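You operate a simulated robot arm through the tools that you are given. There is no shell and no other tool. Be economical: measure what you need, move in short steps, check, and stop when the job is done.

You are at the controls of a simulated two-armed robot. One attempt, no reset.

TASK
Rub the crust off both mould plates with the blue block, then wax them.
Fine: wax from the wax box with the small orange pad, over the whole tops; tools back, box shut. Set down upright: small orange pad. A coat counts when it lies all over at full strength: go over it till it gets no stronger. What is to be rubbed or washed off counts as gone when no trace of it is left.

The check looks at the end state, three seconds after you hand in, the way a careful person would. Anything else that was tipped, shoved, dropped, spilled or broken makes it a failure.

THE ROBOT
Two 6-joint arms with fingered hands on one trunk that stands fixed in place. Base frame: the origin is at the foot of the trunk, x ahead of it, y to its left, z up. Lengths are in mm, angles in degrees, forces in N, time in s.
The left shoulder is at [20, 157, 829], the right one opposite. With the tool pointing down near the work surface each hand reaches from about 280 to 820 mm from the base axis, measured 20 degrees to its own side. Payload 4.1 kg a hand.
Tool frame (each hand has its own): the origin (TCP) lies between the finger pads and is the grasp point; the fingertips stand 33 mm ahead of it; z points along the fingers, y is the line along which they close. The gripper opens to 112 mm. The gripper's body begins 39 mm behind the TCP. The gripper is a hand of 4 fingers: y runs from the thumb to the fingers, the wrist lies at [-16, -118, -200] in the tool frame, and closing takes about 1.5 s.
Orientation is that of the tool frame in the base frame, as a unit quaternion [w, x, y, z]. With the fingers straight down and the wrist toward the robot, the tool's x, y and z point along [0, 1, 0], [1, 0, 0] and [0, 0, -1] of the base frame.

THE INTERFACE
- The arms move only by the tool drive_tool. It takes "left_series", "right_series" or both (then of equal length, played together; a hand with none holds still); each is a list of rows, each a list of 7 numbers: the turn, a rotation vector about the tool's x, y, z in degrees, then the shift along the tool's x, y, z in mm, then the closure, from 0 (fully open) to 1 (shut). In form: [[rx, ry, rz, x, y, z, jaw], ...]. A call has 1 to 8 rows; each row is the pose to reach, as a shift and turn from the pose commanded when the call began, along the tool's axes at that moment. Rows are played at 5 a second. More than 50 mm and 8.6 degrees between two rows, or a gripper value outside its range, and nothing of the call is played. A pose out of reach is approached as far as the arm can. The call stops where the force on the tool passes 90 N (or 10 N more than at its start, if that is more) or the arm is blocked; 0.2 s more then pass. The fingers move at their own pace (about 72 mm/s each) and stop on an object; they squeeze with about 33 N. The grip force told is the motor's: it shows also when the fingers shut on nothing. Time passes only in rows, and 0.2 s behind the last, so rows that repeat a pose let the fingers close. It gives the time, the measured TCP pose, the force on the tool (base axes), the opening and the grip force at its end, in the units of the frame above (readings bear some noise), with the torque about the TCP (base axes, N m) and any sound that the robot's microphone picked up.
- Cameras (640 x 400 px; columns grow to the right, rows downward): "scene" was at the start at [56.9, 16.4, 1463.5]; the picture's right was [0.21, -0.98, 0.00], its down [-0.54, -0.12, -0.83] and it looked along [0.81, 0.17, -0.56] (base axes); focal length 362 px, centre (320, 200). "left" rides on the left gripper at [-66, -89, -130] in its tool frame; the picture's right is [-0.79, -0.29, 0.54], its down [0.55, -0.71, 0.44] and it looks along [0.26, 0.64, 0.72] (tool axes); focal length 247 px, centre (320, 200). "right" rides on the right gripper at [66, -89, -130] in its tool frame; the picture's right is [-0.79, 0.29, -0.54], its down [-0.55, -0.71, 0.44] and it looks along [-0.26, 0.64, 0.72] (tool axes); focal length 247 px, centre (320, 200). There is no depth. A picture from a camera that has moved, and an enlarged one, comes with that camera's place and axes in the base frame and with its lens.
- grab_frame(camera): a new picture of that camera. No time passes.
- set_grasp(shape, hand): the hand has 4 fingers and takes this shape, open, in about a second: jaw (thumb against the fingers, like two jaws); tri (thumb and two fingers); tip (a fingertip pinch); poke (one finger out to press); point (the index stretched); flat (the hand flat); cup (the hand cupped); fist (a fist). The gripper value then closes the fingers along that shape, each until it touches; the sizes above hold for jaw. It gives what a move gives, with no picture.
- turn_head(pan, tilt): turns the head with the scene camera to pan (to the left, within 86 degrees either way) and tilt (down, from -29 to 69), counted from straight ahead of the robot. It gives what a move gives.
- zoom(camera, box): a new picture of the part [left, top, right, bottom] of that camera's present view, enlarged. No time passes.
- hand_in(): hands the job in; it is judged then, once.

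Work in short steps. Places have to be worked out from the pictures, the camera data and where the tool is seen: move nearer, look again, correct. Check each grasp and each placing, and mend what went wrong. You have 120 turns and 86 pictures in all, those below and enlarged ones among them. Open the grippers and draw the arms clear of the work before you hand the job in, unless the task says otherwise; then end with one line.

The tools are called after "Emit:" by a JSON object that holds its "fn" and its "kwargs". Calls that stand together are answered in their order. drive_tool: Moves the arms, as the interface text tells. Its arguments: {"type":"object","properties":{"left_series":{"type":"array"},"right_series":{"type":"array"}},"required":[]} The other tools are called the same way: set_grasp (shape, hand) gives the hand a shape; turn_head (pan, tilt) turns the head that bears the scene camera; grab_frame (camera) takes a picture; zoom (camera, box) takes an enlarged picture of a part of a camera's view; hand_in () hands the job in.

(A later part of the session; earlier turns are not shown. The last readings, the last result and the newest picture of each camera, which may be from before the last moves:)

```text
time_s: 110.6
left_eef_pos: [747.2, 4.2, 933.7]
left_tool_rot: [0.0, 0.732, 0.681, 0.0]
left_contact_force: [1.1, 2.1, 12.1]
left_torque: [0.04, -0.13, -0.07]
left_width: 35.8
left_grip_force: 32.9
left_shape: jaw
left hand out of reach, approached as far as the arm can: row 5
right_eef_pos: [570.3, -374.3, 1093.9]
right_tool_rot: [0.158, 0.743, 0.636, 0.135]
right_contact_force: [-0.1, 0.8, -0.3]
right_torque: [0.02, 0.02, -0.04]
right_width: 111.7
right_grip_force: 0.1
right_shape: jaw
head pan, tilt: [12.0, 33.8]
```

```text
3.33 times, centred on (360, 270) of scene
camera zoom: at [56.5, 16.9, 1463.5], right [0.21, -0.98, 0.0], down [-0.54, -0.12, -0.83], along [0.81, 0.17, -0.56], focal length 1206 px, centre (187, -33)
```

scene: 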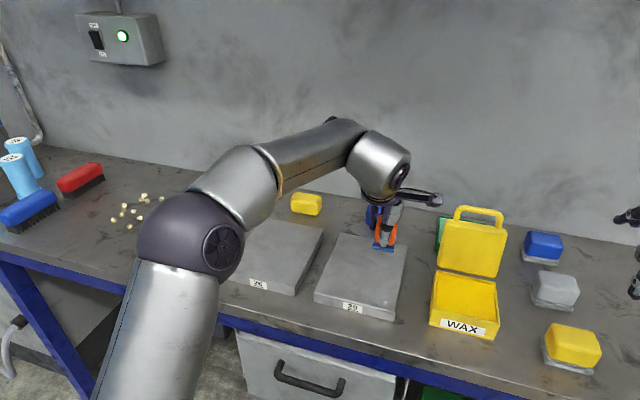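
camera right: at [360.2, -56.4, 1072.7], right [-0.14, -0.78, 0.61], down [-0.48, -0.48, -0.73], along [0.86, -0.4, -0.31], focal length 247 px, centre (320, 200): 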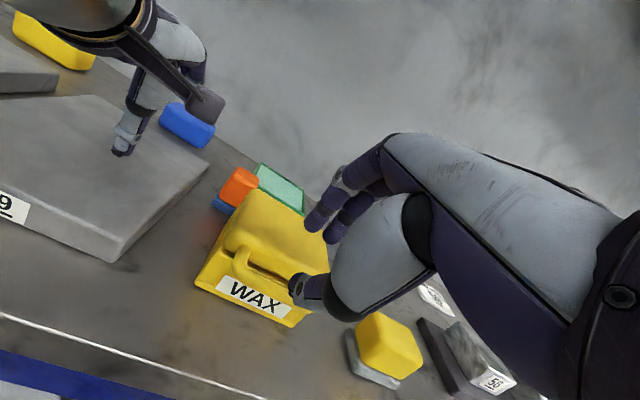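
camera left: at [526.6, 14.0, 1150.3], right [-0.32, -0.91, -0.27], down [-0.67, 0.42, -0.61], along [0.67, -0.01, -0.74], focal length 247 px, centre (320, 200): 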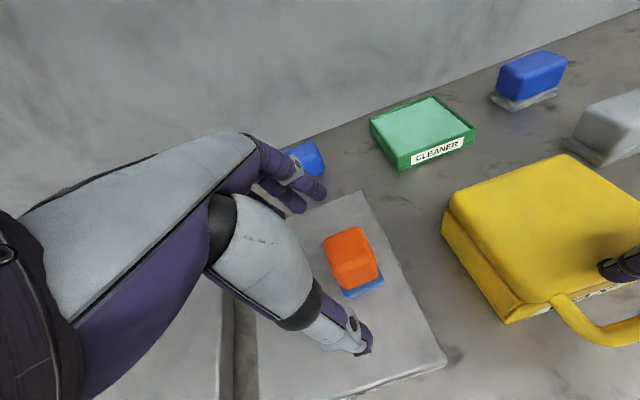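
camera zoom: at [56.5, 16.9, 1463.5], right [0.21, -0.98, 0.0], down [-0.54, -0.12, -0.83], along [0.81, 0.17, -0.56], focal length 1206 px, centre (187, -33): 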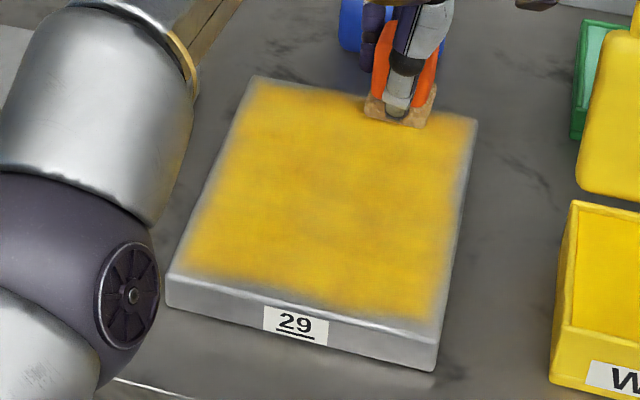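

Coat is good in the middle; edges (near side especially) need more reach-over. I re-dip the pad first.

Emit:
{"fn": "drive_tool", "kwargs": {"left_series": [[0, 0, 0, 0, 0, -40, 0.8], [0, 0, 0, -3, -30, -75, 0.8], [0, 0, 0, -6, -75, -80, 0.8], [0, 0, 0, -10, -120, -80, 0.8], [0, 0, 0, -20, -155, -80, 0.8], [0, 0, 0, -62, -153, -80, 0.8], [0, 0, 0, -108, -150, -80, 0.8], [0, 0, 0, -146, -147, -80, 0.8]]}}

Emit:
{"fn": "drive_tool", "kwargs": {"left_series": [[0, 0, 0, -24, 1.7, 10, 0.8], [0, 0, 0, -24, 1.7, 45, 0.8], [0, 0, 0, -24, 1.7, 62, 0.8], [0, 0, 0, -24, 1.7, 68, 0.8], [0, 0, 0, -42, 1, 68, 0.8], [0, 0, 0, -6, 1, 68, 0.8], [0, 0, 0, -42, 4, 68, 0.8], [0, 0, 0, -24, 1.7, 68, 0.8]]}}

```text
time_s: 112.4
left_eef_pos: [590.6, -128.3, 1012.7]
left_tool_rot: [0.0, 0.732, 0.681, -0.001]
left_contact_force: [1.0, 0.7, 0.1]
left_torque: [-0.03, -0.03, 0.0]
left_width: 35.3
left_grip_force: 32.8
left_shape: jaw
left hand out of reach, approached as far as the arm can: row 1
right_eef_pos: [570.9, -372.5, 1092.7]
right_tool_rot: [0.158, 0.743, 0.636, 0.136]
right_contact_force: [-0.5, 0.4, 1.1]
right_torque: [-0.01, -0.01, -0.05]
right_width: 111.8
right_grip_force: 0.1
right_shape: jaw
head pan, tilt: [12.0, 33.8]
```

```text
time_s: 114.2
left_eef_pos: [589.2, -156.7, 948.4]
left_tool_rot: [0.005, 0.733, 0.68, -0.001]
left_contact_force: [-0.3, -11.2, 31.6]
left_torque: [-0.42, -0.66, -0.28]
left_width: 36.9
left_grip_force: 32.9
left_shape: jaw
right_eef_pos: [569.9, -374.2, 1093.9]
right_tool_rot: [0.158, 0.744, 0.635, 0.135]
right_contact_force: [0.0, -1.0, -0.2]
right_torque: [0.01, -0.01, -0.02]
right_width: 111.8
right_grip_force: 0.0
right_shape: jaw
head pan, tilt: [12.0, 33.8]
```

Re-dipped. Second, wider pass over plate 29, overlapping the near edge further.

Emit:
{"fn": "drive_tool", "kwargs": {"left_series": [[0, 0, 0, 0, 0, -35, 0.8], [0, 0, 0, 0, 0, -68, 0.8], [0, 0, 0, 42, -20, -68, 0.8], [0, 0, 0, 85, -35, -68, 0.8], [0, 0, 0, 125, -46, -68, 0.8], [0, 0, 0, 125, -46, -30, 0.8], [0, 0, 0, 125, -46, 2, 0.8], [0, 0, 0, 125, -46, 12, 0.8]]}}

Emit:
{"fn": "drive_tool", "kwargs": {"left_series": [[0, 0, 0, -1.2, 48, 0.5, 0.8], [0, 0, 0, -2.5, 97, 0.5, 0.8], [0, 0, 0, -3.8, 146, 0.5, 0.8], [0, 0, 0, -5, 193, 0.5, 0.8], [0, 0, 0, 23, 193.7, 0.5, 0.8], [0, 0, 0, 24.2, 146.7, 0.5, 0.8], [0, 0, 0, 25.5, 97.9, 0.5, 0.8], [0, 0, 0, 26.8, 49, 0.5, 0.8]]}}

Emit:
{"fn": "drive_tool", "kwargs": {"left_series": [[0, 0, 0, 1.2, -48, 0, 0.8], [0, 0, 0, 1.7, -64, 0, 0.8], [0, 0, 0, -26.3, -64.7, 0, 0.8], [0, 0, 0, 1.7, -64, 0, 0.8], [0, 0, 0, 29.7, -63.3, 0, 0.8], [0, 0, 0, 28.4, -15.3, 0, 0.8], [0, 0, 0, 27.1, 33.5, 0, 0.8], [0, 0, 0, 25.9, 82.3, 0, 0.8]]}}

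Emit:
{"fn": "drive_tool", "kwargs": {"left_series": [[0, 0, 0, -1.3, 49, 0, 0.8], [0, 0, 0, -1.8, 68, 0, 0.8], [0, 0, 0, 26.2, 68.7, 0, 0.8], [0, 0, 0, 27.5, 20.7, 0, 0.8], [0, 0, 0, 28.8, -28.1, 0, 0.8], [0, 0, 0, 30, -77, 0, 0.8], [0, 0, 0, 31.3, -125.3, 0, 0.8], [0, 0, 0, 31.8, -145.3, 0, 0.8]]}}

Emit:
{"fn": "drive_tool", "kwargs": {"left_series": [[0, 0, 0, 28, 0.7, 0, 0.8], [0, 0, 0, 26.8, 48.7, 0, 0.8], [0, 0, 0, 25.5, 97.5, 0, 0.8], [0, 0, 0, 24.2, 146.4, 0, 0.8], [0, 0, 0, 23, 194.7, 0, 0.8], [0, 0, 0, 22.4, 214.7, 0, 0.8], [0, 0, 0, 50.4, 215.5, 0, 0.8], [0, 0, 0, 51.7, 167.5, 0, 0.8]]}}

Emit:
{"fn": "drive_tool", "kwargs": {"left_series": [[0, 0, 0, 1.3, -49, 0, 0.8], [0, 0, 0, 2.5, -97.8, 0, 0.8], [0, 0, 0, 3.8, -146, 0, 0.8], [0, 0, 0, 4.3, -166, 0, 0.8], [0, 0, 0, 24.3, -165.5, 0, 0.8], [0, 0, 0, 23, -117.5, 0, 0.8], [0, 0, 0, 21.8, -68.7, 0, 0.8], [0, 0, 0, 20.5, -19.9, 0, 0.8]]}}

Emit:
{"fn": "drive_tool", "kwargs": {"left_series": [[0, 0, 0, -1.2, 48, 0, 0.8], [0, 0, 0, -1.8, 68, 0, 0.8], [0, 0, 0, -41.8, 67, 0, 0.8], [0, 0, 0, -81.8, 66, 0, 0.8], [0, 0, 0, -126.7, 64.7, 0, 0.8], [0, 0, 0, -161.8, 63.8, 0, 0.8], [0, 0, 0, -150, 40, -35, 0.8], [0, 0, 0, -140, 5, -65, 0.8]]}}

Emit:
{"fn": "zoom", "kwargs": {"camera": "scene", "box": [290, 210, 430, 330]}}

```text
time_s: 116.0
left_eef_pos: [551.5, -24.9, 934.5]
left_tool_rot: [0.001, 0.731, 0.682, 0.001]
left_contact_force: [-3.2, 1.3, 9.5]
left_torque: [0.09, -0.14, 0.0]
left_width: 35.5
left_grip_force: 32.4
left_shape: jaw
right_eef_pos: [570.2, -373.6, 1094.1]
right_tool_rot: [0.157, 0.744, 0.635, 0.134]
right_contact_force: [0.2, 0.6, -0.1]
right_torque: [-0.03, -0.01, 0.0]
right_width: 111.6
right_grip_force: 0.1
right_shape: jaw
head pan, tilt: [12.0, 33.8]
```

```text
time_s: 117.0
left_eef_pos: [718.0, -44.4, 933.6]
left_tool_rot: [-0.011, 0.738, 0.674, -0.002]
left_contact_force: [-1.6, 2.3, 16.4]
left_torque: [-0.02, -0.34, 0.01]
left_width: 36.4
left_grip_force: 33.1
left_shape: jaw
left hand out of reach, approached as far as the arm can: row 4
right_eef_pos: [569.5, -372.7, 1094.0]
right_tool_rot: [0.158, 0.745, 0.634, 0.134]
right_contact_force: [-0.2, 0.1, 0.7]
right_torque: [0.0, -0.05, 0.01]
right_width: 111.6
right_grip_force: 0.1
right_shape: jaw
head pan, tilt: [12.0, 33.8]
stopped in row 4 (left hand): the force on the tool passed its limit at 136 N (the readings are from after the stop); the commanded pose is now the measured one
```

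```text
time_s: 118.8
left_eef_pos: [741.4, -17.3, 930.5]
left_tool_rot: [0.002, 0.738, 0.675, 0.002]
left_contact_force: [-29.6, -0.7, 83.1]
left_torque: [0.39, 2.43, 0.27]
left_width: 42.4
left_grip_force: 32.5
left_shape: jaw
left hand out of reach, approached as far as the arm can: row 7, 8
right_eef_pos: [567.9, -373.6, 1095.0]
right_tool_rot: [0.159, 0.744, 0.634, 0.135]
right_contact_force: [0.8, 0.1, 0.1]
right_torque: [-0.02, 0.0, 0.03]
right_width: 111.7
right_grip_force: 0.0
right_shape: jaw
head pan, tilt: [12.0, 33.8]
```

```text
time_s: 119.2
left_eef_pos: [745.7, -17.4, 933.5]
left_tool_rot: [0.011, 0.738, 0.674, 0.004]
left_contact_force: [-1.2, -0.6, 20.3]
left_torque: [0.04, -0.08, -0.04]
left_width: 36.1
left_grip_force: 33.2
left_shape: jaw
left hand out of reach, approached as far as the arm can: row 1
right_eef_pos: [569.4, -374.1, 1094.0]
right_tool_rot: [0.158, 0.744, 0.635, 0.135]
right_contact_force: [-0.3, -0.1, 0.8]
right_torque: [0.02, -0.02, 0.0]
right_width: 112.0
right_grip_force: 0.1
right_shape: jaw
head pan, tilt: [12.0, 33.8]
stopped in row 1 (left hand): the force on the tool passed its limit at 104 N (the readings are from after the stop); the commanded pose is now the measured one
```

```text
time_s: 121.0
left_eef_pos: [757.3, 14.0, 933.7]
left_tool_rot: [0.016, 0.739, 0.674, 0.005]
left_contact_force: [-10.1, -14.7, 54.9]
left_torque: [-0.58, 0.6, -0.1]
left_width: 40.0
left_grip_force: 33.0
left_shape: jaw
left hand out of reach, approached as far as the arm can: row 2, 3, 4, 5, 6, 7, 8
right_eef_pos: [569.6, -374.1, 1094.9]
right_tool_rot: [0.159, 0.745, 0.634, 0.134]
right_contact_force: [0.6, -0.2, -0.6]
right_torque: [0.0, 0.03, -0.01]
right_width: 111.7
right_grip_force: 0.1
right_shape: jaw
head pan, tilt: [12.0, 33.8]
```

```text
time_s: 122.3
left_eef_pos: [616.5, 46.4, 933.2]
left_tool_rot: [0.031, 0.739, 0.673, 0.007]
left_contact_force: [0.1, -5.2, 17.5]
left_torque: [-0.05, -0.41, -0.11]
left_width: 37.4
left_grip_force: 33.2
left_shape: jaw
right_eef_pos: [569.7, -373.5, 1094.0]
right_tool_rot: [0.157, 0.744, 0.636, 0.135]
right_contact_force: [0.0, -0.2, -0.2]
right_torque: [0.0, 0.0, 0.03]
right_width: 111.7
right_grip_force: 0.0
right_shape: jaw
head pan, tilt: [12.0, 33.8]
stopped in row 6 (left hand): the force on the tool passed its limit at 98 N (the readings are from after the stop); the commanded pose is now the measured one
```

```text
time_s: 123.7
left_eef_pos: [671.6, -88.6, 936.6]
left_tool_rot: [0.014, 0.727, 0.687, 0.011]
left_contact_force: [-11.4, 34.7, 4.1]
left_torque: [-1.85, -0.85, 0.43]
left_width: 35.3
left_grip_force: 32.8
left_shape: jaw
right_eef_pos: [570.3, -371.6, 1094.2]
right_tool_rot: [0.159, 0.743, 0.636, 0.135]
right_contact_force: [-0.2, 0.8, -0.4]
right_torque: [-0.01, 0.0, -0.04]
right_width: 111.9
right_grip_force: 0.1
right_shape: jaw
head pan, tilt: [12.0, 33.8]
stopped in row 7 (left hand): the force on the tool passed its limit at 96 N (the readings are from after the stop); the commanded pose is now the measured one
```

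```text
3.33 times, centred on (360, 270) of scene
camera zoom: at [56.3, 18.4, 1463.5], right [0.21, -0.98, 0.0], down [-0.54, -0.12, -0.83], along [0.81, 0.17, -0.56], focal length 1206 px, centre (187, -33)
```

zoom: 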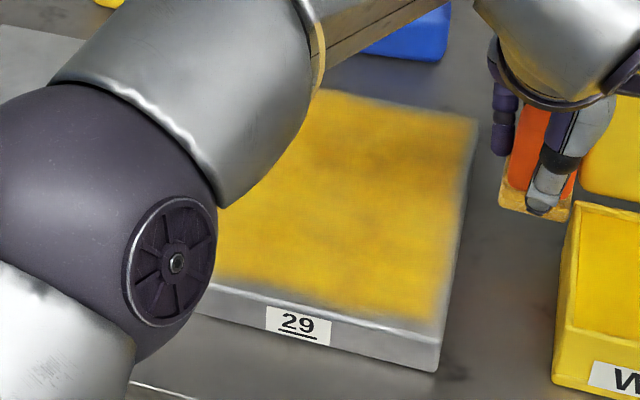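

A force stop at the far-right reach limit offset the later strokes; nothing looks displaced. I lift clear, level the hand and go to the near-left corner of plate 29, above it.

Emit:
{"fn": "drive_tool", "kwargs": {"left_series": [[0, 0, 0, 14, -3, -8, 0.8], [2, 0.3, 0.9, 32, -12, -42, 0.8], [2, 0.3, 0.9, 68, -30, -75, 0.8], [2, 0.3, 0.9, 108, -60, -75, 0.8], [2, 0.3, 0.9, 145, -90, -75, 0.8], [2, 0.3, 0.9, 180, -120, -75, 0.8], [2, 0.3, 0.9, 193, -128, -45, 0.8], [2, 0.3, 0.9, 193, -128, -12, 0.8]]}}

```text
refused: row 3 steps farther than a row can; nothing moved
```

Emit:
{"fn": "drive_tool", "kwargs": {"left_series": [[0, 0, 0, 14, -3, -8, 0.8], [2, 0.3, 0.9, 32, -12, -40, 0.8], [2, 0.3, 0.9, 62, -25, -75, 0.8], [2, 0.3, 0.9, 100, -55, -75, 0.8], [2, 0.3, 0.9, 138, -85, -75, 0.8], [2, 0.3, 0.9, 175, -115, -75, 0.8], [2, 0.3, 0.9, 193, -128, -45, 0.8], [2, 0.3, 0.9, 193, -128, -12, 0.8]]}}

Emit:
{"fn": "zoom", "kwargs": {"camera": "scene", "box": [270, 180, 530, 345]}}

```text
time_s: 125.5
left_eef_pos: [553.1, 105.4, 941.6]
left_tool_rot: [0.0, 0.735, 0.678, -0.001]
left_contact_force: [-0.3, -0.2, -0.3]
left_torque: [0.01, 0.0, -0.02]
left_width: 35.0
left_grip_force: 32.7
left_shape: jaw
right_eef_pos: [570.2, -373.9, 1093.6]
right_tool_rot: [0.158, 0.744, 0.635, 0.135]
right_contact_force: [-0.1, -0.6, 0.6]
right_torque: [-0.02, 0.0, -0.02]
right_width: 111.6
right_grip_force: 0.1
right_shape: jaw
head pan, tilt: [12.0, 33.8]
```

```text
2.42 times, centred on (400, 262) of scene
camera zoom: at [56.7, 16.4, 1463.5], right [0.21, -0.98, 0.0], down [-0.54, -0.12, -0.83], along [0.81, 0.17, -0.56], focal length 878 px, centre (126, 48)
```

zoom: 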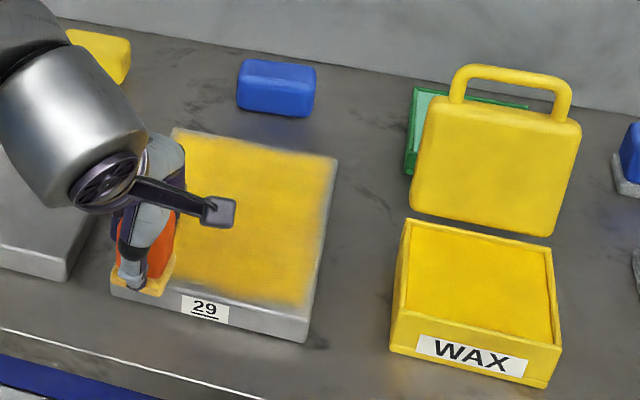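

All fine. Now strokes along the near edge of plate 29 with the pad hanging slightly over.

Emit:
{"fn": "drive_tool", "kwargs": {"left_series": [[0, 0, 0, 0, 0, 8, 0.8], [0, 0, 0, 20, 0.4, 8.5, 0.8], [0, 0, 0, -20, -0.6, 8.5, 0.8], [0, 0, 0, -62, -2, 8.5, 0.8], [0, 0, 0, -105, -3.2, 8.5, 0.8], [0, 0, 0, -146, -4.4, 8.5, 0.8], [0, 0, 0, -160, -4.8, 8.5, 0.8], [0, 0, 0, -125, -4, 8.5, 0.8]]}}

Emit:
{"fn": "drive_tool", "kwargs": {"left_series": [[0, 0, 0, -35, -6, 0, 0.8], [0, 0, 0, 0, -5, 0, 0.8], [0, 0, 0, 42, -4, 0, 0.8], [0, 0, 0, 85, -3, 0, 0.8], [0, 0, 0, 130, -1.5, 0, 0.8], [0, 0, 0, 152, 0, 0, 0.8]]}}

```text
time_s: 127.3
left_eef_pos: [541.1, -19.6, 934.7]
left_tool_rot: [0.003, 0.735, 0.678, 0.0]
left_contact_force: [-0.6, -6.6, 17.5]
left_torque: [-0.33, -0.45, -0.16]
left_width: 36.2
left_grip_force: 33.2
left_shape: jaw
right_eef_pos: [570.1, -373.8, 1091.0]
right_tool_rot: [0.159, 0.744, 0.635, 0.135]
right_contact_force: [-0.2, 0.1, -1.3]
right_torque: [0.03, 0.0, 0.01]
right_width: 111.8
right_grip_force: 0.1
right_shape: jaw
head pan, tilt: [12.0, 33.8]
```

```text
time_s: 128.7
left_eef_pos: [552.4, 134.3, 933.0]
left_tool_rot: [0.0, 0.736, 0.677, 0.0]
left_contact_force: [-1.5, -5.5, 17.4]
left_torque: [-0.24, -0.39, -0.15]
left_width: 36.4
left_grip_force: 32.6
left_shape: jaw
right_eef_pos: [570.1, -374.3, 1093.4]
right_tool_rot: [0.158, 0.745, 0.634, 0.135]
right_contact_force: [0.0, -1.3, 0.1]
right_torque: [0.0, -0.03, -0.03]
right_width: 111.9
right_grip_force: 0.0
right_shape: jaw
head pan, tilt: [12.0, 33.8]
```

Now left edge, far edge and right edge strokes (keeping clear of the far-right reach limit), then lift.

Emit:
{"fn": "drive_tool", "kwargs": {"left_series": [[0, 0, 0, -4, 45, 0, 0.8], [0, 0, 0, -6, 92, 0, 0.8], [0, 0, 0, -8, 140, 0, 0.8], [0, 0, 0, -10, 187, 0, 0.8], [0, 0, 0, -50, 186, 0, 0.8], [0, 0, 0, -92, 180, 0, 0.8], [0, 0, 0, -125, 175, 0, 0.8]]}}

Emit:
{"fn": "drive_tool", "kwargs": {"left_series": [[0, 0, 0, -34, -9, 0, 0.8], [0, 0, 0, -34, -50, 0, 0.8], [0, 0, 0, -35, -95, 0, 0.8], [0, 0, 0, -35.5, -140, 0, 0.8], [0, 0, 0, -36.4, -170, 0, 0.8], [0, 0, 0, -36.4, -170, -40, 0.8], [0, 0, 0, -45, -165, -80, 0.8]]}}

Emit:
{"fn": "zoom", "kwargs": {"camera": "scene", "box": [290, 210, 430, 330]}}

```text
time_s: 130.3
left_eef_pos: [717.6, -5.6, 933.6]
left_tool_rot: [0.002, 0.735, 0.678, 0.001]
left_contact_force: [0.3, 2.6, 12.3]
left_torque: [0.01, -0.36, 0.07]
left_width: 36.3
left_grip_force: 32.9
left_shape: jaw
right_eef_pos: [570.8, -373.3, 1095.0]
right_tool_rot: [0.159, 0.744, 0.635, 0.135]
right_contact_force: [-0.1, 0.1, -0.7]
right_torque: [0.0, 0.01, 0.01]
right_width: 111.7
right_grip_force: 0.1
right_shape: jaw
head pan, tilt: [12.0, 33.8]
```

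```text
time_s: 131.9
left_eef_pos: [547.1, -39.0, 1013.1]
left_tool_rot: [0.0, 0.735, 0.678, 0.0]
left_contact_force: [-0.2, 0.5, -0.5]
left_torque: [0.01, 0.02, 0.0]
left_width: 35.8
left_grip_force: 33.3
left_shape: jaw
right_eef_pos: [570.1, -373.3, 1091.9]
right_tool_rot: [0.158, 0.744, 0.636, 0.135]
right_contact_force: [0.4, -0.5, -0.5]
right_torque: [-0.05, 0.03, -0.01]
right_width: 111.9
right_grip_force: 0.1
right_shape: jaw
head pan, tilt: [12.0, 33.8]
```

```text
3.33 times, centred on (360, 270) of scene
camera zoom: at [57.0, 16.4, 1463.5], right [0.21, -0.98, 0.0], down [-0.54, -0.12, -0.83], along [0.81, 0.17, -0.56], focal length 1206 px, centre (187, -33)
```

zoom: 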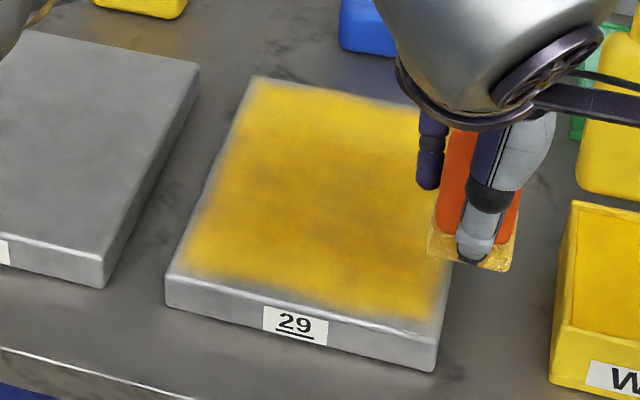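

The coat boundary stayed the same regardless of overhang, so it looks like the edge of the coatable top. I re-dip and make another full pass on plate 29 to bring it to full strength.

Emit:
{"fn": "drive_tool", "kwargs": {"left_series": [[0, 0, 0, -40, 15, 0, 0.8], [0, 0, 0, -80, 35, 0, 0.8], [0, 0, 0, -113, 52, 0, 0.8], [0, 0, 0, -113, 52, 38, 0.8], [0, 0, 0, -113, 52, 62, 0.8], [0, 0, 0, -113, 52, 68, 0.8], [0, 0, 0, -130, 52, 68, 0.8], [0, 0, 0, -96, 52, 68, 0.8]]}}

Emit:
{"fn": "drive_tool", "kwargs": {"left_series": [[0, 0, 0, -34, 0, 0, 0.8], [0, 0, 0, 0, 0, 0, 0.8], [0, 0, 0, 0, 0, -40, 0.8], [0, 0, 0, 0, 0, -68, 0.8], [0, 0, 0, 38, -17, -68, 0.8], [0, 0, 0, 76, -35, -68, 0.8], [0, 0, 0, 113, -52, -68, 0.8], [0, 0, 0, 113, -52, -25, 0.8]]}}

Emit:
{"fn": "drive_tool", "kwargs": {"left_series": [[0, 0, 0, 0, 0, 28, 0.8], [0, 0, 0, 0, 0, 37, 0.8]]}}

```text
time_s: 133.7
left_eef_pos: [594.7, -140.5, 948.1]
left_tool_rot: [0.003, 0.736, 0.677, 0.0]
left_contact_force: [-0.1, -6.6, 19.4]
left_torque: [-0.28, -0.46, -0.15]
left_width: 36.0
left_grip_force: 33.1
left_shape: jaw
right_eef_pos: [570.4, -373.7, 1095.2]
right_tool_rot: [0.158, 0.745, 0.634, 0.135]
right_contact_force: [-0.4, -0.5, 0.0]
right_torque: [0.02, -0.02, 0.0]
right_width: 111.7
right_grip_force: 0.0
right_shape: jaw
head pan, tilt: [12.0, 33.8]
```

```text
time_s: 135.5
left_eef_pos: [548.3, -20.1, 968.7]
left_tool_rot: [0.001, 0.735, 0.678, 0.0]
left_contact_force: [0.0, -1.1, -1.1]
left_torque: [0.0, 0.02, -0.01]
left_width: 35.9
left_grip_force: 33.2
left_shape: jaw
right_eef_pos: [570.9, -374.3, 1093.2]
right_tool_rot: [0.158, 0.744, 0.635, 0.135]
right_contact_force: [0.1, 0.2, 0.9]
right_torque: [0.02, 0.03, 0.0]
right_width: 111.6
right_grip_force: 0.1
right_shape: jaw
head pan, tilt: [12.0, 33.8]
```

```text
time_s: 136.1
left_eef_pos: [551.5, -19.9, 934.3]
left_tool_rot: [0.002, 0.735, 0.678, 0.001]
left_contact_force: [-3.8, 1.2, 9.7]
left_torque: [0.02, -0.08, 0.03]
left_width: 35.7
left_grip_force: 32.7
left_shape: jaw
right_eef_pos: [571.4, -373.4, 1092.9]
right_tool_rot: [0.158, 0.744, 0.635, 0.135]
right_contact_force: [-0.1, 0.0, 0.5]
right_torque: [-0.01, 0.0, -0.01]
right_width: 111.8
right_grip_force: 0.0
right_shape: jaw
head pan, tilt: [12.0, 33.8]
```

In contact at the near-right corner with ~10 N; now the full pass within safe reach.

Emit:
{"fn": "drive_tool", "kwargs": {"left_series": [[0, 0, 0, -1.2, 46.5, 0.5, 0.8], [0, 0, 0, -2.4, 93, 0.5, 0.8], [0, 0, 0, -3.6, 139.5, 0.5, 0.8], [0, 0, 0, -4.8, 183, 0.5, 0.8], [0, 0, 0, 20.2, 184, 0.5, 0.8], [0, 0, 0, 21.4, 140.1, 0.5, 0.8], [0, 0, 0, 22.6, 93.7, 0.5, 0.8], [0, 0, 0, 23.8, 47.2, 0.5, 0.8]]}}

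Emit:
{"fn": "drive_tool", "kwargs": {"left_series": [[0, 0, 0, 1.2, -46.5, 0, 0.8], [0, 0, 0, 26.2, -45.9, 0, 0.8], [0, 0, 0, 25, 0.7, 0, 0.8], [0, 0, 0, 23.8, 47.2, 0, 0.8], [0, 0, 0, 22.6, 93.7, 0, 0.8], [0, 0, 0, 21.4, 140.1, 0, 0.8], [0, 0, 0, 46.4, 140.8, 0, 0.8], [0, 0, 0, 47.6, 94.3, 0, 0.8]]}}

Emit:
{"fn": "drive_tool", "kwargs": {"left_series": [[0, 0, 0, 1.2, -46.5, 0, 0.8], [0, 0, 0, 2.4, -93, 0, 0.8], [0, 0, 0, 3.6, -139.5, 0, 0.8], [0, 0, 0, 28.6, -138.9, 0, 0.8], [0, 0, 0, 27.4, -92.4, 0, 0.8], [0, 0, 0, 26.2, -45.9, 0, 0.8], [0, 0, 0, 25, 0.7, 0, 0.8], [0, 0, 0, 23.8, 47.2, 0, 0.8]]}}

Emit:
{"fn": "drive_tool", "kwargs": {"left_series": [[0, 0, 0, 25, 0.7, 0, 0.8], [0, 0, 0, 26.2, -45.9, 0, 0.8], [0, 0, 0, 27.4, -92.4, 0, 0.8], [0, 0, 0, 28.6, -138.9, 0, 0.8], [0, 0, 0, 29.8, -185.4, 0, 0.8], [0, 0, 0, 54.8, -184.7, 0, 0.8], [0, 0, 0, 53.6, -138.2, 0, 0.8], [0, 0, 0, 52.4, -91.7, 0, 0.8]]}}

Emit:
{"fn": "drive_tool", "kwargs": {"left_series": [[0, 0, 0, -1.2, 46.5, 0, 0.8], [0, 0, 0, -2.4, 93, 0, 0.8], [0, 0, 0, -42.4, 92, 0, 0.8], [0, 0, 0, -82.4, 91, 0, 0.8], [0, 0, 0, -115, 88, 0, 0.8], [0, 0, 0, -115, 75, -35, 0.8], [0, 0, 0, -115, 50, -78, 0.8]]}}

```text
time_s: 137.9
left_eef_pos: [597.0, -1.2, 934.5]
left_tool_rot: [0.0, 0.735, 0.678, 0.001]
left_contact_force: [1.1, -0.2, 5.0]
left_torque: [-0.01, -0.19, 0.02]
left_width: 36.5
left_grip_force: 32.5
left_shape: jaw
right_eef_pos: [570.8, -373.1, 1093.5]
right_tool_rot: [0.158, 0.744, 0.636, 0.134]
right_contact_force: [1.3, 0.3, 0.0]
right_torque: [0.03, -0.02, 0.0]
right_width: 111.6
right_grip_force: 0.0
right_shape: jaw
head pan, tilt: [12.0, 33.8]
```

```text
time_s: 139.7
left_eef_pos: [698.1, 39.6, 934.2]
left_tool_rot: [0.001, 0.734, 0.679, 0.0]
left_contact_force: [2.8, 0.1, 4.2]
left_torque: [-0.02, -0.24, 0.01]
left_width: 35.7
left_grip_force: 33.1
left_shape: jaw
right_eef_pos: [570.3, -373.6, 1093.2]
right_tool_rot: [0.158, 0.744, 0.635, 0.135]
right_contact_force: [0.0, 1.0, 0.1]
right_torque: [-0.04, 0.01, -0.02]
right_width: 111.9
right_grip_force: 0.1
right_shape: jaw
head pan, tilt: [12.0, 33.8]
```

```text
time_s: 141.5
left_eef_pos: [746.2, 56.5, 934.0]
left_tool_rot: [0.002, 0.736, 0.677, -0.001]
left_contact_force: [-6.0, -1.3, 12.7]
left_torque: [-0.02, 0.03, -0.02]
left_width: 35.9
left_grip_force: 33.4
left_shape: jaw
right_eef_pos: [571.1, -373.1, 1093.2]
right_tool_rot: [0.158, 0.744, 0.635, 0.135]
right_contact_force: [-0.2, -0.1, 0.3]
right_torque: [0.03, 0.0, 0.01]
right_width: 112.1
right_grip_force: 0.1
right_shape: jaw
head pan, tilt: [12.0, 33.8]
```

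```text
time_s: 143.3
left_eef_pos: [659.0, 116.1, 934.1]
left_tool_rot: [-0.001, 0.735, 0.678, -0.001]
left_contact_force: [-4.7, -0.2, 9.0]
left_torque: [-0.06, -0.03, -0.01]
left_width: 35.9
left_grip_force: 33.2
left_shape: jaw
right_eef_pos: [569.9, -373.9, 1093.2]
right_tool_rot: [0.158, 0.744, 0.635, 0.135]
right_contact_force: [0.0, 1.1, -0.1]
right_torque: [-0.01, -0.05, -0.02]
right_width: 112.0
right_grip_force: 0.1
right_shape: jaw
head pan, tilt: [12.0, 33.8]
```

```text
time_s: 144.9
left_eef_pos: [700.1, -2.6, 1008.7]
left_tool_rot: [-0.002, 0.736, 0.677, -0.001]
left_contact_force: [-0.2, -0.6, -0.9]
left_torque: [0.01, 0.03, -0.01]
left_width: 35.2
left_grip_force: 33.1
left_shape: jaw
left hand out of reach, approached as far as the arm can: row 2
right_eef_pos: [572.1, -373.6, 1093.6]
right_tool_rot: [0.158, 0.744, 0.635, 0.135]
right_contact_force: [0.6, -0.4, 0.1]
right_torque: [0.06, 0.0, -0.03]
right_width: 111.8
right_grip_force: 0.0
right_shape: jaw
head pan, tilt: [12.0, 33.8]
```

Plate 29 pass done cleanly. Dip again and carry to plate 26 with the hand turned outward.

Emit:
{"fn": "drive_tool", "kwargs": {"left_series": [[0, 0, 0, -4, -45, 0, 0.8], [0, 0, 0, -9, -90, 0, 0.8], [0, 0, 0, -30, -109, 0, 0.8], [0, 0, 0, -75, -105, 0, 0.8], [0, 0, 0, -120, -101, 0, 0.8], [0, 0, 0, -158, -97, 0, 0.8], [0, 0, 0, -158, -97, 38, 0.8], [0, 0, 0, -158, -97, 58, 0.8]]}}

Emit:
{"fn": "drive_tool", "kwargs": {"left_series": [[0, 0, 0, 0, 0, 6, 0.8], [0, 0, 0, -16, 0, 6, 0.8], [0, 0, 0, 18, 0, 6, 0.8], [0, 0, 0, -16, 3, 6, 0.8], [0, 0, 0, 18, 3, 6, 0.8], [0, 0, 0, 0, 0, 6, 0.8], [0, 0, 0, 0, 0, -30, 0.8], [0, 0, 0, 0, 0, -62, 0.8]]}}

Emit:
{"fn": "drive_tool", "kwargs": {"left_series": [[0, 0, -1.8, 43, -6, 0, 0.8], [0, 0, -3.5, 86, -12, 0, 0.8], [0, 0, -5.3, 129, -18, 0, 0.8], [0, 0, -7, 172, -24, 0, 0.8], [0, 0, -8.8, 215, -30, 0, 0.8], [0, 0, -10.5, 258, -36, 0, 0.8], [0, 0, -12.3, 301, -42, 0, 0.8], [0, 0, -14, 345, -47, 0, 0.8]]}}

```text
time_s: 146.7
left_eef_pos: [588.1, -150.4, 953.4]
left_tool_rot: [0.0, 0.735, 0.678, 0.0]
left_contact_force: [-0.2, 0.2, 0.0]
left_torque: [-0.05, -0.01, 0.01]
left_width: 35.4
left_grip_force: 33.2
left_shape: jaw
right_eef_pos: [571.4, -373.6, 1093.1]
right_tool_rot: [0.158, 0.744, 0.635, 0.135]
right_contact_force: [-0.8, 0.6, 0.1]
right_torque: [0.01, -0.04, 0.0]
right_width: 111.9
right_grip_force: 0.1
right_shape: jaw
head pan, tilt: [12.0, 33.8]
```

```text
time_s: 148.5
left_eef_pos: [588.3, -149.6, 1012.7]
left_tool_rot: [0.0, 0.736, 0.677, 0.0]
left_contact_force: [0.2, 0.1, -1.3]
left_torque: [-0.01, 0.03, 0.01]
left_width: 35.3
left_grip_force: 33.2
left_shape: jaw
right_eef_pos: [571.7, -374.7, 1091.9]
right_tool_rot: [0.157, 0.745, 0.635, 0.134]
right_contact_force: [-0.1, 0.1, -1.1]
right_torque: [0.0, -0.02, -0.04]
right_width: 111.8
right_grip_force: 0.1
right_shape: jaw
head pan, tilt: [12.0, 33.8]
```

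```text
time_s: 150.3
left_eef_pos: [569.5, 195.5, 1016.1]
left_tool_rot: [0.0, 0.646, 0.763, 0.0]
left_contact_force: [-0.2, -0.8, -1.0]
left_torque: [0.03, 0.0, 0.04]
left_width: 35.4
left_grip_force: 33.1
left_shape: jaw
right_eef_pos: [570.4, -375.0, 1092.5]
right_tool_rot: [0.159, 0.745, 0.634, 0.134]
right_contact_force: [0.0, -1.4, -0.4]
right_torque: [0.01, 0.01, 0.02]
right_width: 111.8
right_grip_force: 0.1
right_shape: jaw
head pan, tilt: [12.0, 33.8]
```

Now lower onto plate 26's near-right corner.

Emit:
{"fn": "drive_tool", "kwargs": {"left_series": [[0, 0, 0, 0, 6, 40, 0.8], [0, 0, 0, 0, 6, 68, 0.8], [0, 0, 0, 0, 6, 79, 0.8], [0, 0, 0, 0, 6, 83, 0.8]]}}

```text
time_s: 151.3
left_eef_pos: [576.6, 197.8, 934.5]
left_tool_rot: [0.003, 0.648, 0.761, 0.002]
left_contact_force: [-0.9, -1.2, 10.3]
left_torque: [0.11, -0.18, -0.03]
left_width: 35.9
left_grip_force: 33.1
left_shape: jaw
right_eef_pos: [570.2, -373.5, 1093.6]
right_tool_rot: [0.158, 0.744, 0.635, 0.135]
right_contact_force: [0.5, 0.1, 0.2]
right_torque: [-0.01, 0.01, -0.01]
right_width: 112.0
right_grip_force: 0.0
right_shape: jaw
head pan, tilt: [12.0, 33.8]
```

Contact 10 N. Run lanes over the reachable part of plate 26.

Emit:
{"fn": "drive_tool", "kwargs": {"left_series": [[0, 0, 0, -11.6, -3.1, 0.5, 0.8], [0, 0, 0, -22, 35.5, 0.5, 0.8], [0, 0, 0, -32.3, 74.2, 0.5, 0.8], [0, 0, 0, -42.7, 112.8, 0.5, 0.8], [0, 0, 0, -53, 151.5, 0.5, 0.8], [0, 0, 0, -28.9, 157.9, 0.5, 0.8], [0, 0, 0, -18.5, 119.3, 0.5, 0.8], [0, 0, 0, -8.2, 80.6, 0.5, 0.8]]}}

Emit:
{"fn": "drive_tool", "kwargs": {"left_series": [[0, 0, 0, 10.4, -38.6, 0, 0.8], [0, 0, 0, 20.7, -77.3, 0, 0.8], [0, 0, 0, 44.9, -70.8, 0, 0.8], [0, 0, 0, 34.5, -32.2, 0, 0.8], [0, 0, 0, 24.2, 6.5, 0, 0.8], [0, 0, 0, 13.8, 45.1, 0, 0.8], [0, 0, 0, 3.4, 83.8, 0, 0.8], [0, 0, 0, 27.6, 90.2, 0, 0.8]]}}

Emit:
{"fn": "drive_tool", "kwargs": {"left_series": [[0, 0, 0, 10.4, -38.6, 0, 0.8], [0, 0, 0, 20.7, -77.3, 0, 0.8], [0, 0, 0, 31.1, -115.9, 0, 0.8], [0, 0, 0, 41.4, -154.6, 0, 0.8], [0, 0, 0, 65.6, -148.1, 0, 0.8], [0, 0, 0, 55.2, -109.4, 0, 0.8], [0, 0, 0, 44.9, -70.8, 0, 0.8], [0, 0, 0, 34.5, -32.2, 0, 0.8]]}}

```text
time_s: 153.1
left_eef_pos: [657.0, 205.7, 933.9]
left_tool_rot: [0.002, 0.646, 0.764, 0.002]
left_contact_force: [6.6, 2.3, 15.9]
left_torque: [0.2, -0.71, -0.04]
left_width: 35.8
left_grip_force: 33.0
left_shape: jaw
right_eef_pos: [570.3, -373.0, 1094.1]
right_tool_rot: [0.158, 0.744, 0.636, 0.135]
right_contact_force: [-0.3, -0.1, 0.5]
right_torque: [0.0, 0.02, 0.02]
right_width: 112.0
right_grip_force: 0.1
right_shape: jaw
head pan, tilt: [12.0, 33.8]
```

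```text
time_s: 154.9
left_eef_pos: [742.8, 245.6, 934.2]
left_tool_rot: [0.001, 0.647, 0.763, 0.001]
left_contact_force: [-1.0, -7.4, 15.9]
left_torque: [-0.13, -0.36, -0.11]
left_width: 36.1
left_grip_force: 32.5
left_shape: jaw
right_eef_pos: [569.6, -373.8, 1094.4]
right_tool_rot: [0.158, 0.744, 0.634, 0.135]
right_contact_force: [-0.5, -1.1, -0.3]
right_torque: [-0.02, 0.0, 0.03]
right_width: 111.7
right_grip_force: 0.0
right_shape: jaw
head pan, tilt: [12.0, 33.8]
```

```text
time_s: 156.7
left_eef_pos: [702.4, 274.2, 933.5]
left_tool_rot: [0.002, 0.647, 0.763, 0.002]
left_contact_force: [-10.4, 2.0, 23.3]
left_torque: [0.1, -0.08, 0.07]
left_width: 36.2
left_grip_force: 33.1
left_shape: jaw
right_eef_pos: [569.2, -373.5, 1093.8]
right_tool_rot: [0.159, 0.744, 0.635, 0.135]
right_contact_force: [0.8, 0.0, 0.1]
right_torque: [-0.02, 0.04, -0.02]
right_width: 112.0
right_grip_force: 0.0
right_shape: jaw
head pan, tilt: [12.0, 33.8]
```

Emit:
{"fn": "drive_tool", "kwargs": {"left_series": [[0, 0, 0, -10.4, 38.6, 0, 0.8], [0, 0, 0, 13.8, 45.1, 0, 0.8], [0, 0, 0, 24.2, 6.5, 0, 0.8], [0, 0, 0, 34.5, -32.2, 0, 0.8], [0, 0, 0, 44.9, -70.8, 0, 0.8], [0, 0, 0, 55.2, -109.4, 0, 0.8], [0, 0, 0, 79.4, -103, 0, 0.8], [0, 0, 0, 69, -64.3, 0, 0.8]]}}

Emit:
{"fn": "drive_tool", "kwargs": {"left_series": [[0, 0, 0, -10.4, 38.6, 0, 0.8], [0, 0, 0, -20.7, 77.3, 0, 0.8], [0, 0, 0, -31, 115.9, 0, 0.8], [0, 0, 0, -60, 108, 0, 0.8], [0, 0, 0, -93.9, 99, 0, 0.8], [0, 0, 0, -132.5, 88.7, 0, 0.8], [0, 0, 0, -166.3, 79.7, 0, 0.8]]}}

Emit:
{"fn": "drive_tool", "kwargs": {"left_series": [[-3, 0, 0, 0, 8, 1, 0.8], [-7, 0, 0, 0, 18, 1, 0.8], [-9, 0, 0, 0, 26, 1, 0.8]]}}

```text
time_s: 158.5
left_eef_pos: [629.2, 331.9, 933.5]
left_tool_rot: [0.001, 0.647, 0.763, 0.002]
left_contact_force: [-12.4, 2.7, 26.5]
left_torque: [0.1, -0.06, 0.07]
left_width: 36.8
left_grip_force: 33.0
left_shape: jaw
left hand out of reach, approached as far as the arm can: row 2
right_eef_pos: [569.3, -373.8, 1094.3]
right_tool_rot: [0.159, 0.744, 0.635, 0.135]
right_contact_force: [0.6, 0.4, 1.2]
right_torque: [-0.03, 0.01, 0.01]
right_width: 112.0
right_grip_force: 0.0
right_shape: jaw
head pan, tilt: [12.0, 33.8]
```

```text
time_s: 160.1
left_eef_pos: [735.3, 181.1, 932.8]
left_tool_rot: [0.002, 0.646, 0.764, 0.002]
left_contact_force: [0.4, 7.4, 23.6]
left_torque: [0.31, -0.59, 0.15]
left_width: 36.0
left_grip_force: 32.9
left_shape: jaw
left hand out of reach, approached as far as the arm can: row 3
right_eef_pos: [569.6, -372.4, 1092.7]
right_tool_rot: [0.158, 0.743, 0.636, 0.136]
right_contact_force: [0.8, -0.4, 0.1]
right_torque: [0.0, -0.03, -0.02]
right_width: 111.7
right_grip_force: 0.0
right_shape: jaw
head pan, tilt: [12.0, 33.8]
```

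```text
time_s: 160.9
left_eef_pos: [760.1, 185.4, 934.0]
left_tool_rot: [0.054, 0.644, 0.76, 0.061]
left_contact_force: [-9.8, -3.6, 30.4]
left_torque: [-0.09, 0.88, 0.06]
left_width: 37.5
left_grip_force: 33.0
left_shape: jaw
right_eef_pos: [569.5, -374.3, 1093.7]
right_tool_rot: [0.159, 0.745, 0.634, 0.134]
right_contact_force: [-1.0, -0.8, 0.5]
right_torque: [-0.01, -0.03, -0.02]
right_width: 111.9
right_grip_force: 0.0
right_shape: jaw
head pan, tilt: [12.0, 33.8]
```

With a 9° forward tilt the far strip is reachable. Sweep along plate 26's far edge.

Emit:
{"fn": "drive_tool", "kwargs": {"left_series": [[0, 0, 0, -15, -4, -0.6, 0.8], [0, 0, 0, 20, 5, 0.8, 0.8], [0, 0, 0, 57, 14.5, 2.3, 0.8], [0, 0, 0, 94, 24, 3.9, 0.8], [0, 0, 0, 129, 33, 5.3, 0.8], [0, 0, 0, 130, 27, 4.4, 0.8], [0, 0, 0, 95, 18, 3, 0.8], [0, 0, 0, 58, 8, 1.4, 0.8]]}}

Emit:
{"fn": "drive_tool", "kwargs": {"left_series": [[0, 0, 0, -35, -9, -1.4, 0.8], [0, 0, 0, -72, -18, -2.9, 0.8], [0, 0, 0, -71, -24, -3.8, 0.8], [0, 0, 0, -35, -15, -2.4, 0.8], [0, 0, 0, 0, -6, -1, 0.8], [0, 0, 0, 36, 3, 0.5, 0.8], [0, 0, 0, 73, 12, 1.9, 0.8], [0, 0, 0, 72, 0, -40, 0.8]]}}

Emit:
{"fn": "zoom", "kwargs": {"camera": "scene", "box": [200, 190, 430, 330]}}

```text
time_s: 162.7
left_eef_pos: [758.7, 244.8, 932.0]
left_tool_rot: [0.051, 0.645, 0.76, 0.06]
left_contact_force: [-0.2, 4.0, 12.8]
left_torque: [0.11, 0.18, -0.1]
left_width: 36.8
left_grip_force: 32.7
left_shape: jaw
left hand out of reach, approached as far as the arm can: row 5
right_eef_pos: [571.1, -373.5, 1093.7]
right_tool_rot: [0.158, 0.744, 0.635, 0.135]
right_contact_force: [0.0, 0.0, 0.1]
right_torque: [-0.02, -0.03, -0.03]
right_width: 111.6
right_grip_force: 0.1
right_shape: jaw
head pan, tilt: [12.0, 33.8]
```

```text
time_s: 164.5
left_eef_pos: [742.0, 314.1, 966.7]
left_tool_rot: [0.047, 0.645, 0.76, 0.058]
left_contact_force: [-0.1, 0.2, -1.8]
left_torque: [0.01, 0.0, -0.02]
left_width: 35.2
left_grip_force: 32.4
left_shape: jaw
right_eef_pos: [570.7, -373.5, 1091.8]
right_tool_rot: [0.157, 0.744, 0.635, 0.135]
right_contact_force: [-0.4, -0.1, -0.9]
right_torque: [-0.02, 0.05, -0.02]
right_width: 111.7
right_grip_force: 0.1
right_shape: jaw
head pan, tilt: [12.0, 33.8]
```

```text
2.78 times, centred on (315, 260) of scene
camera zoom: at [57.4, 16.7, 1463.5], right [0.21, -0.98, 0.0], down [-0.54, -0.12, -0.83], along [0.81, 0.17, -0.56], focal length 1007 px, centre (334, 33)
```

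zoom: 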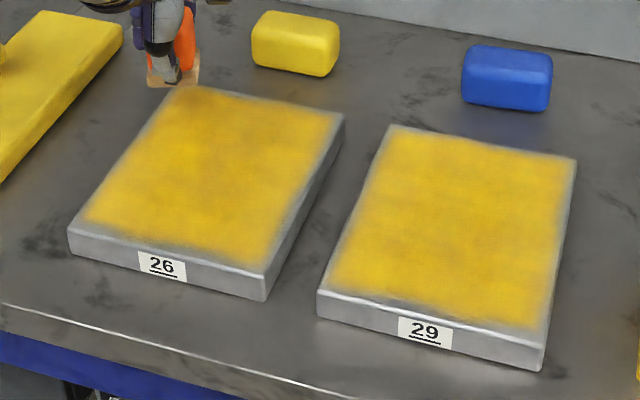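

Both plates are coated; edges could be a touch better. I re-dip for a second pass on plate 26 and edge passes.

Emit:
{"fn": "drive_tool", "kwargs": {"left_series": [[0, 0, 0, -10, -15, -25, 0.8], [2, 0, 0, -35, -35, -50, 0.8], [4, 0, 0, -60, -55, -70, 0.8], [6, 0, 0, -85, -75, -70, 0.8], [8.6, 0, 0, -110, -95, -70, 0.8], [8.6, 0, 0, -135, -115, -70, 0.8], [8.6, 0, 0, -157, -135, -70, 0.8], [8.6, 0, 0, -176, -152, -70, 0.8]]}}

Emit:
{"fn": "drive_tool", "kwargs": {"left_series": [[0, 0, 2.3, -43, -11, 0, 0.8], [0, 0, 4.7, -86, -22, 0, 0.8], [0, 0, 7, -129, -33, 0, 0.8], [0, 0, 9.3, -172, -44, 0, 0.8], [0, 0, 11.7, -215, -54, 0, 0.8], [0, 0, 14, -257, -65, 0, 0.8]]}}

```text
time_s: 166.3
left_eef_pos: [610.4, 115.1, 1014.3]
left_tool_rot: [0.003, 0.647, 0.763, 0.002]
left_contact_force: [0.2, 0.7, 0.1]
left_torque: [-0.01, 0.0, -0.03]
left_width: 35.2
left_grip_force: 32.5
left_shape: jaw
right_eef_pos: [571.3, -374.1, 1092.1]
right_tool_rot: [0.158, 0.744, 0.635, 0.135]
right_contact_force: [-0.1, 0.0, -0.3]
right_torque: [-0.01, 0.0, 0.01]
right_width: 111.8
right_grip_force: 0.0
right_shape: jaw
head pan, tilt: [12.0, 33.8]
```

```text
time_s: 167.7
left_eef_pos: [588.5, -147.2, 1014.8]
left_tool_rot: [0.002, 0.735, 0.678, 0.002]
left_contact_force: [0.3, 0.3, 0.1]
left_torque: [-0.01, 0.02, -0.01]
left_width: 35.4
left_grip_force: 33.1
left_shape: jaw
right_eef_pos: [570.1, -374.5, 1092.9]
right_tool_rot: [0.158, 0.744, 0.635, 0.136]
right_contact_force: [-0.1, -0.3, 0.0]
right_torque: [-0.02, 0.0, -0.01]
right_width: 111.8
right_grip_force: 0.0
right_shape: jaw
head pan, tilt: [12.0, 33.8]
```

Emit:
{"fn": "drive_tool", "kwargs": {"left_series": [[0, 0, 0, 0, 0, 40, 0.8], [0, 0, 0, 0, 0, 62, 0.8], [0, 0, 0, 0, 0, 70, 0.8], [0, 0, 0, -16, 0, 70, 0.8], [0, 0, 0, 18, 0, 70, 0.8], [0, 0, 0, -16, 3, 70, 0.8], [0, 0, 0, 18, 3, 70, 0.8], [0, 0, 0, 0, 0, 70, 0.8]]}}

Emit:
{"fn": "drive_tool", "kwargs": {"left_series": [[0, 0, 0, 0, 0, -35, 0.8], [0, 0, 0, 0, 0, -70, 0.8], [0, 0, 0, 40, -18, -70, 0.8], [0, 0, 0, 80, -35, -70, 0.8], [0, 0, 0, 118, -50, -70, 0.8], [0, 0, 0, 118, -50, -25, 0.8], [0, 0, 0, 118, -50, 2, 0.8], [0, 0, 0, 118, -50, 12, 0.8]]}}

Emit:
{"fn": "drive_tool", "kwargs": {"left_series": [[0, 0, 0, -12, -0.5, 0, 0.8], [0, 0, 0, 30, 0.8, 0, 0.8], [0, 0, 0, 72, 2, 0, 0.8], [0, 0, 0, 114, 3.2, 0, 0.8], [0, 0, 0, 150, 4.2, 0, 0.8], [0, 0, 0, 112, -1.8, 0, 0.8], [0, 0, 0, 72, -3, 0, 0.8], [0, 0, 0, 30, -4.2, 0, 0.8]]}}

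Emit:
{"fn": "drive_tool", "kwargs": {"left_series": [[0, 0, 0, -42, 3.7, 0, 0.8], [0, 0, 0, -35, 46, 0, 0.8], [0, 0, 0, -35.3, 88, 0, 0.8], [0, 0, 0, -35.5, 130, 0, 0.8], [0, 0, 0, -35.6, 162, 0, 0.8], [0, 0, 0, -41, 130, 0, 0.8], [0, 0, 0, -41, 88, 0, 0.8], [0, 0, 0, -41, 46, 0, 0.8]]}}

```text
time_s: 169.5
left_eef_pos: [591.1, -150.3, 950.4]
left_tool_rot: [0.004, 0.734, 0.68, 0.004]
left_contact_force: [4.4, 10.3, 29.4]
left_torque: [0.31, -0.94, 0.31]
left_width: 37.2
left_grip_force: 33.1
left_shape: jaw
right_eef_pos: [569.9, -372.2, 1094.1]
right_tool_rot: [0.158, 0.744, 0.635, 0.135]
right_contact_force: [-0.3, -0.4, 0.0]
right_torque: [-0.02, 0.0, -0.01]
right_width: 111.6
right_grip_force: 0.0
right_shape: jaw
head pan, tilt: [12.0, 33.8]
```

```text
time_s: 171.3
left_eef_pos: [548.2, -29.1, 934.1]
left_tool_rot: [0.004, 0.735, 0.678, 0.003]
left_contact_force: [-3.4, 1.2, 11.8]
left_torque: [0.12, -0.15, 0.06]
left_width: 36.2
left_grip_force: 33.1
left_shape: jaw
right_eef_pos: [570.4, -373.9, 1093.6]
right_tool_rot: [0.158, 0.744, 0.635, 0.134]
right_contact_force: [0.0, 0.3, -0.4]
right_torque: [0.03, -0.02, -0.01]
right_width: 111.5
right_grip_force: 0.2
right_shape: jaw
head pan, tilt: [12.0, 33.8]
```

```text
time_s: 173.1
left_eef_pos: [545.6, 2.0, 934.9]
left_tool_rot: [0.003, 0.735, 0.678, 0.003]
left_contact_force: [0.2, 4.1, 14.0]
left_torque: [0.13, -0.37, 0.13]
left_width: 36.2
left_grip_force: 33.5
left_shape: jaw
right_eef_pos: [570.7, -373.2, 1093.2]
right_tool_rot: [0.159, 0.744, 0.636, 0.135]
right_contact_force: [-0.1, -0.5, -0.1]
right_torque: [-0.01, 0.02, -0.01]
right_width: 111.7
right_grip_force: 0.1
right_shape: jaw
head pan, tilt: [12.0, 33.8]
```

```text
time_s: 174.9
left_eef_pos: [590.4, -44.4, 934.9]
left_tool_rot: [0.005, 0.735, 0.678, 0.003]
left_contact_force: [6.1, -1.2, 13.9]
left_torque: [0.03, -0.66, -0.07]
left_width: 36.3
left_grip_force: 33.0
left_shape: jaw
right_eef_pos: [570.0, -373.5, 1093.8]
right_tool_rot: [0.157, 0.744, 0.635, 0.134]
right_contact_force: [-0.4, -0.5, 0.1]
right_torque: [-0.01, 0.03, -0.02]
right_width: 111.8
right_grip_force: 0.0
right_shape: jaw
head pan, tilt: [12.0, 33.8]
```

Edge passes on 29 done. Go to plate 26 for its second pass, starting with the near edge.

Emit:
{"fn": "drive_tool", "kwargs": {"left_series": [[0, 0, 0, 0, 0, -40, 0.8], [0, 0, 0, 0, 0, -80, 0.8], [0, 0, -2.4, 41, -6, -80, 0.8], [0, 0, -4.7, 82, -12, -80, 0.8], [0, 0, -7, 123, -18, -80, 0.8], [0, 0, -9.4, 164, -24, -80, 0.8], [0, 0, -11.7, 205, -29, -80, 0.8], [0, 0, -14, 243, -34.6, -80, 0.8]]}}

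Emit:
{"fn": "drive_tool", "kwargs": {"left_series": [[0, 0, 0, 0, 0, 40, 0.8], [0, 0, 0, 0, 0, 68, 0.8], [0, 0, 0, 0, 0, 78, 0.8], [0, 0, 0, 0, 0, 80.5, 0.8]]}}

Emit:
{"fn": "drive_tool", "kwargs": {"left_series": [[0, 0, 0, -13.6, -3.8, 0, 0.8], [0, 0, 0, 25, 6.5, 0, 0.8], [0, 0, 0, 65, 16.5, 0, 0.8], [0, 0, 0, 105, 26.5, 0, 0.8], [0, 0, 0, 132, 33, 0, 0.8], [0, 0, 0, 105, 21, 0, 0.8], [0, 0, 0, 65, 11, 0, 0.8], [0, 0, 0, 25, 1, 0, 0.8]]}}

```text
time_s: 176.7
left_eef_pos: [575.3, 203.0, 1013.1]
left_tool_rot: [0.003, 0.647, 0.763, 0.002]
left_contact_force: [0.8, -0.7, -1.1]
left_torque: [0.02, 0.01, 0.01]
left_width: 35.5
left_grip_force: 33.7
left_shape: jaw
right_eef_pos: [571.0, -374.2, 1093.5]
right_tool_rot: [0.157, 0.744, 0.635, 0.134]
right_contact_force: [-0.5, 0.5, -0.4]
right_torque: [0.02, -0.01, 0.03]
right_width: 111.8
right_grip_force: 0.0
right_shape: jaw
head pan, tilt: [12.0, 33.8]
```

```text
time_s: 177.7
left_eef_pos: [575.1, 203.0, 935.6]
left_tool_rot: [0.004, 0.647, 0.762, 0.004]
left_contact_force: [-2.0, -1.0, 12.7]
left_torque: [0.11, -0.25, -0.03]
left_width: 35.7
left_grip_force: 32.8
left_shape: jaw
right_eef_pos: [571.1, -374.6, 1093.9]
right_tool_rot: [0.159, 0.744, 0.635, 0.135]
right_contact_force: [0.8, -0.2, 0.2]
right_torque: [0.0, -0.03, 0.03]
right_width: 111.7
right_grip_force: 0.0
right_shape: jaw
head pan, tilt: [12.0, 33.8]
```

```text
time_s: 179.5
left_eef_pos: [571.5, 226.9, 934.4]
left_tool_rot: [0.004, 0.647, 0.762, 0.003]
left_contact_force: [0.9, 8.0, 23.7]
left_torque: [0.29, -0.65, 0.22]
left_width: 36.1
left_grip_force: 32.9
left_shape: jaw
right_eef_pos: [570.3, -372.9, 1093.7]
right_tool_rot: [0.158, 0.744, 0.635, 0.135]
right_contact_force: [0.2, 0.3, 0.0]
right_torque: [-0.03, 0.01, -0.05]
right_width: 111.7
right_grip_force: 0.1
right_shape: jaw
head pan, tilt: [12.0, 33.8]
```

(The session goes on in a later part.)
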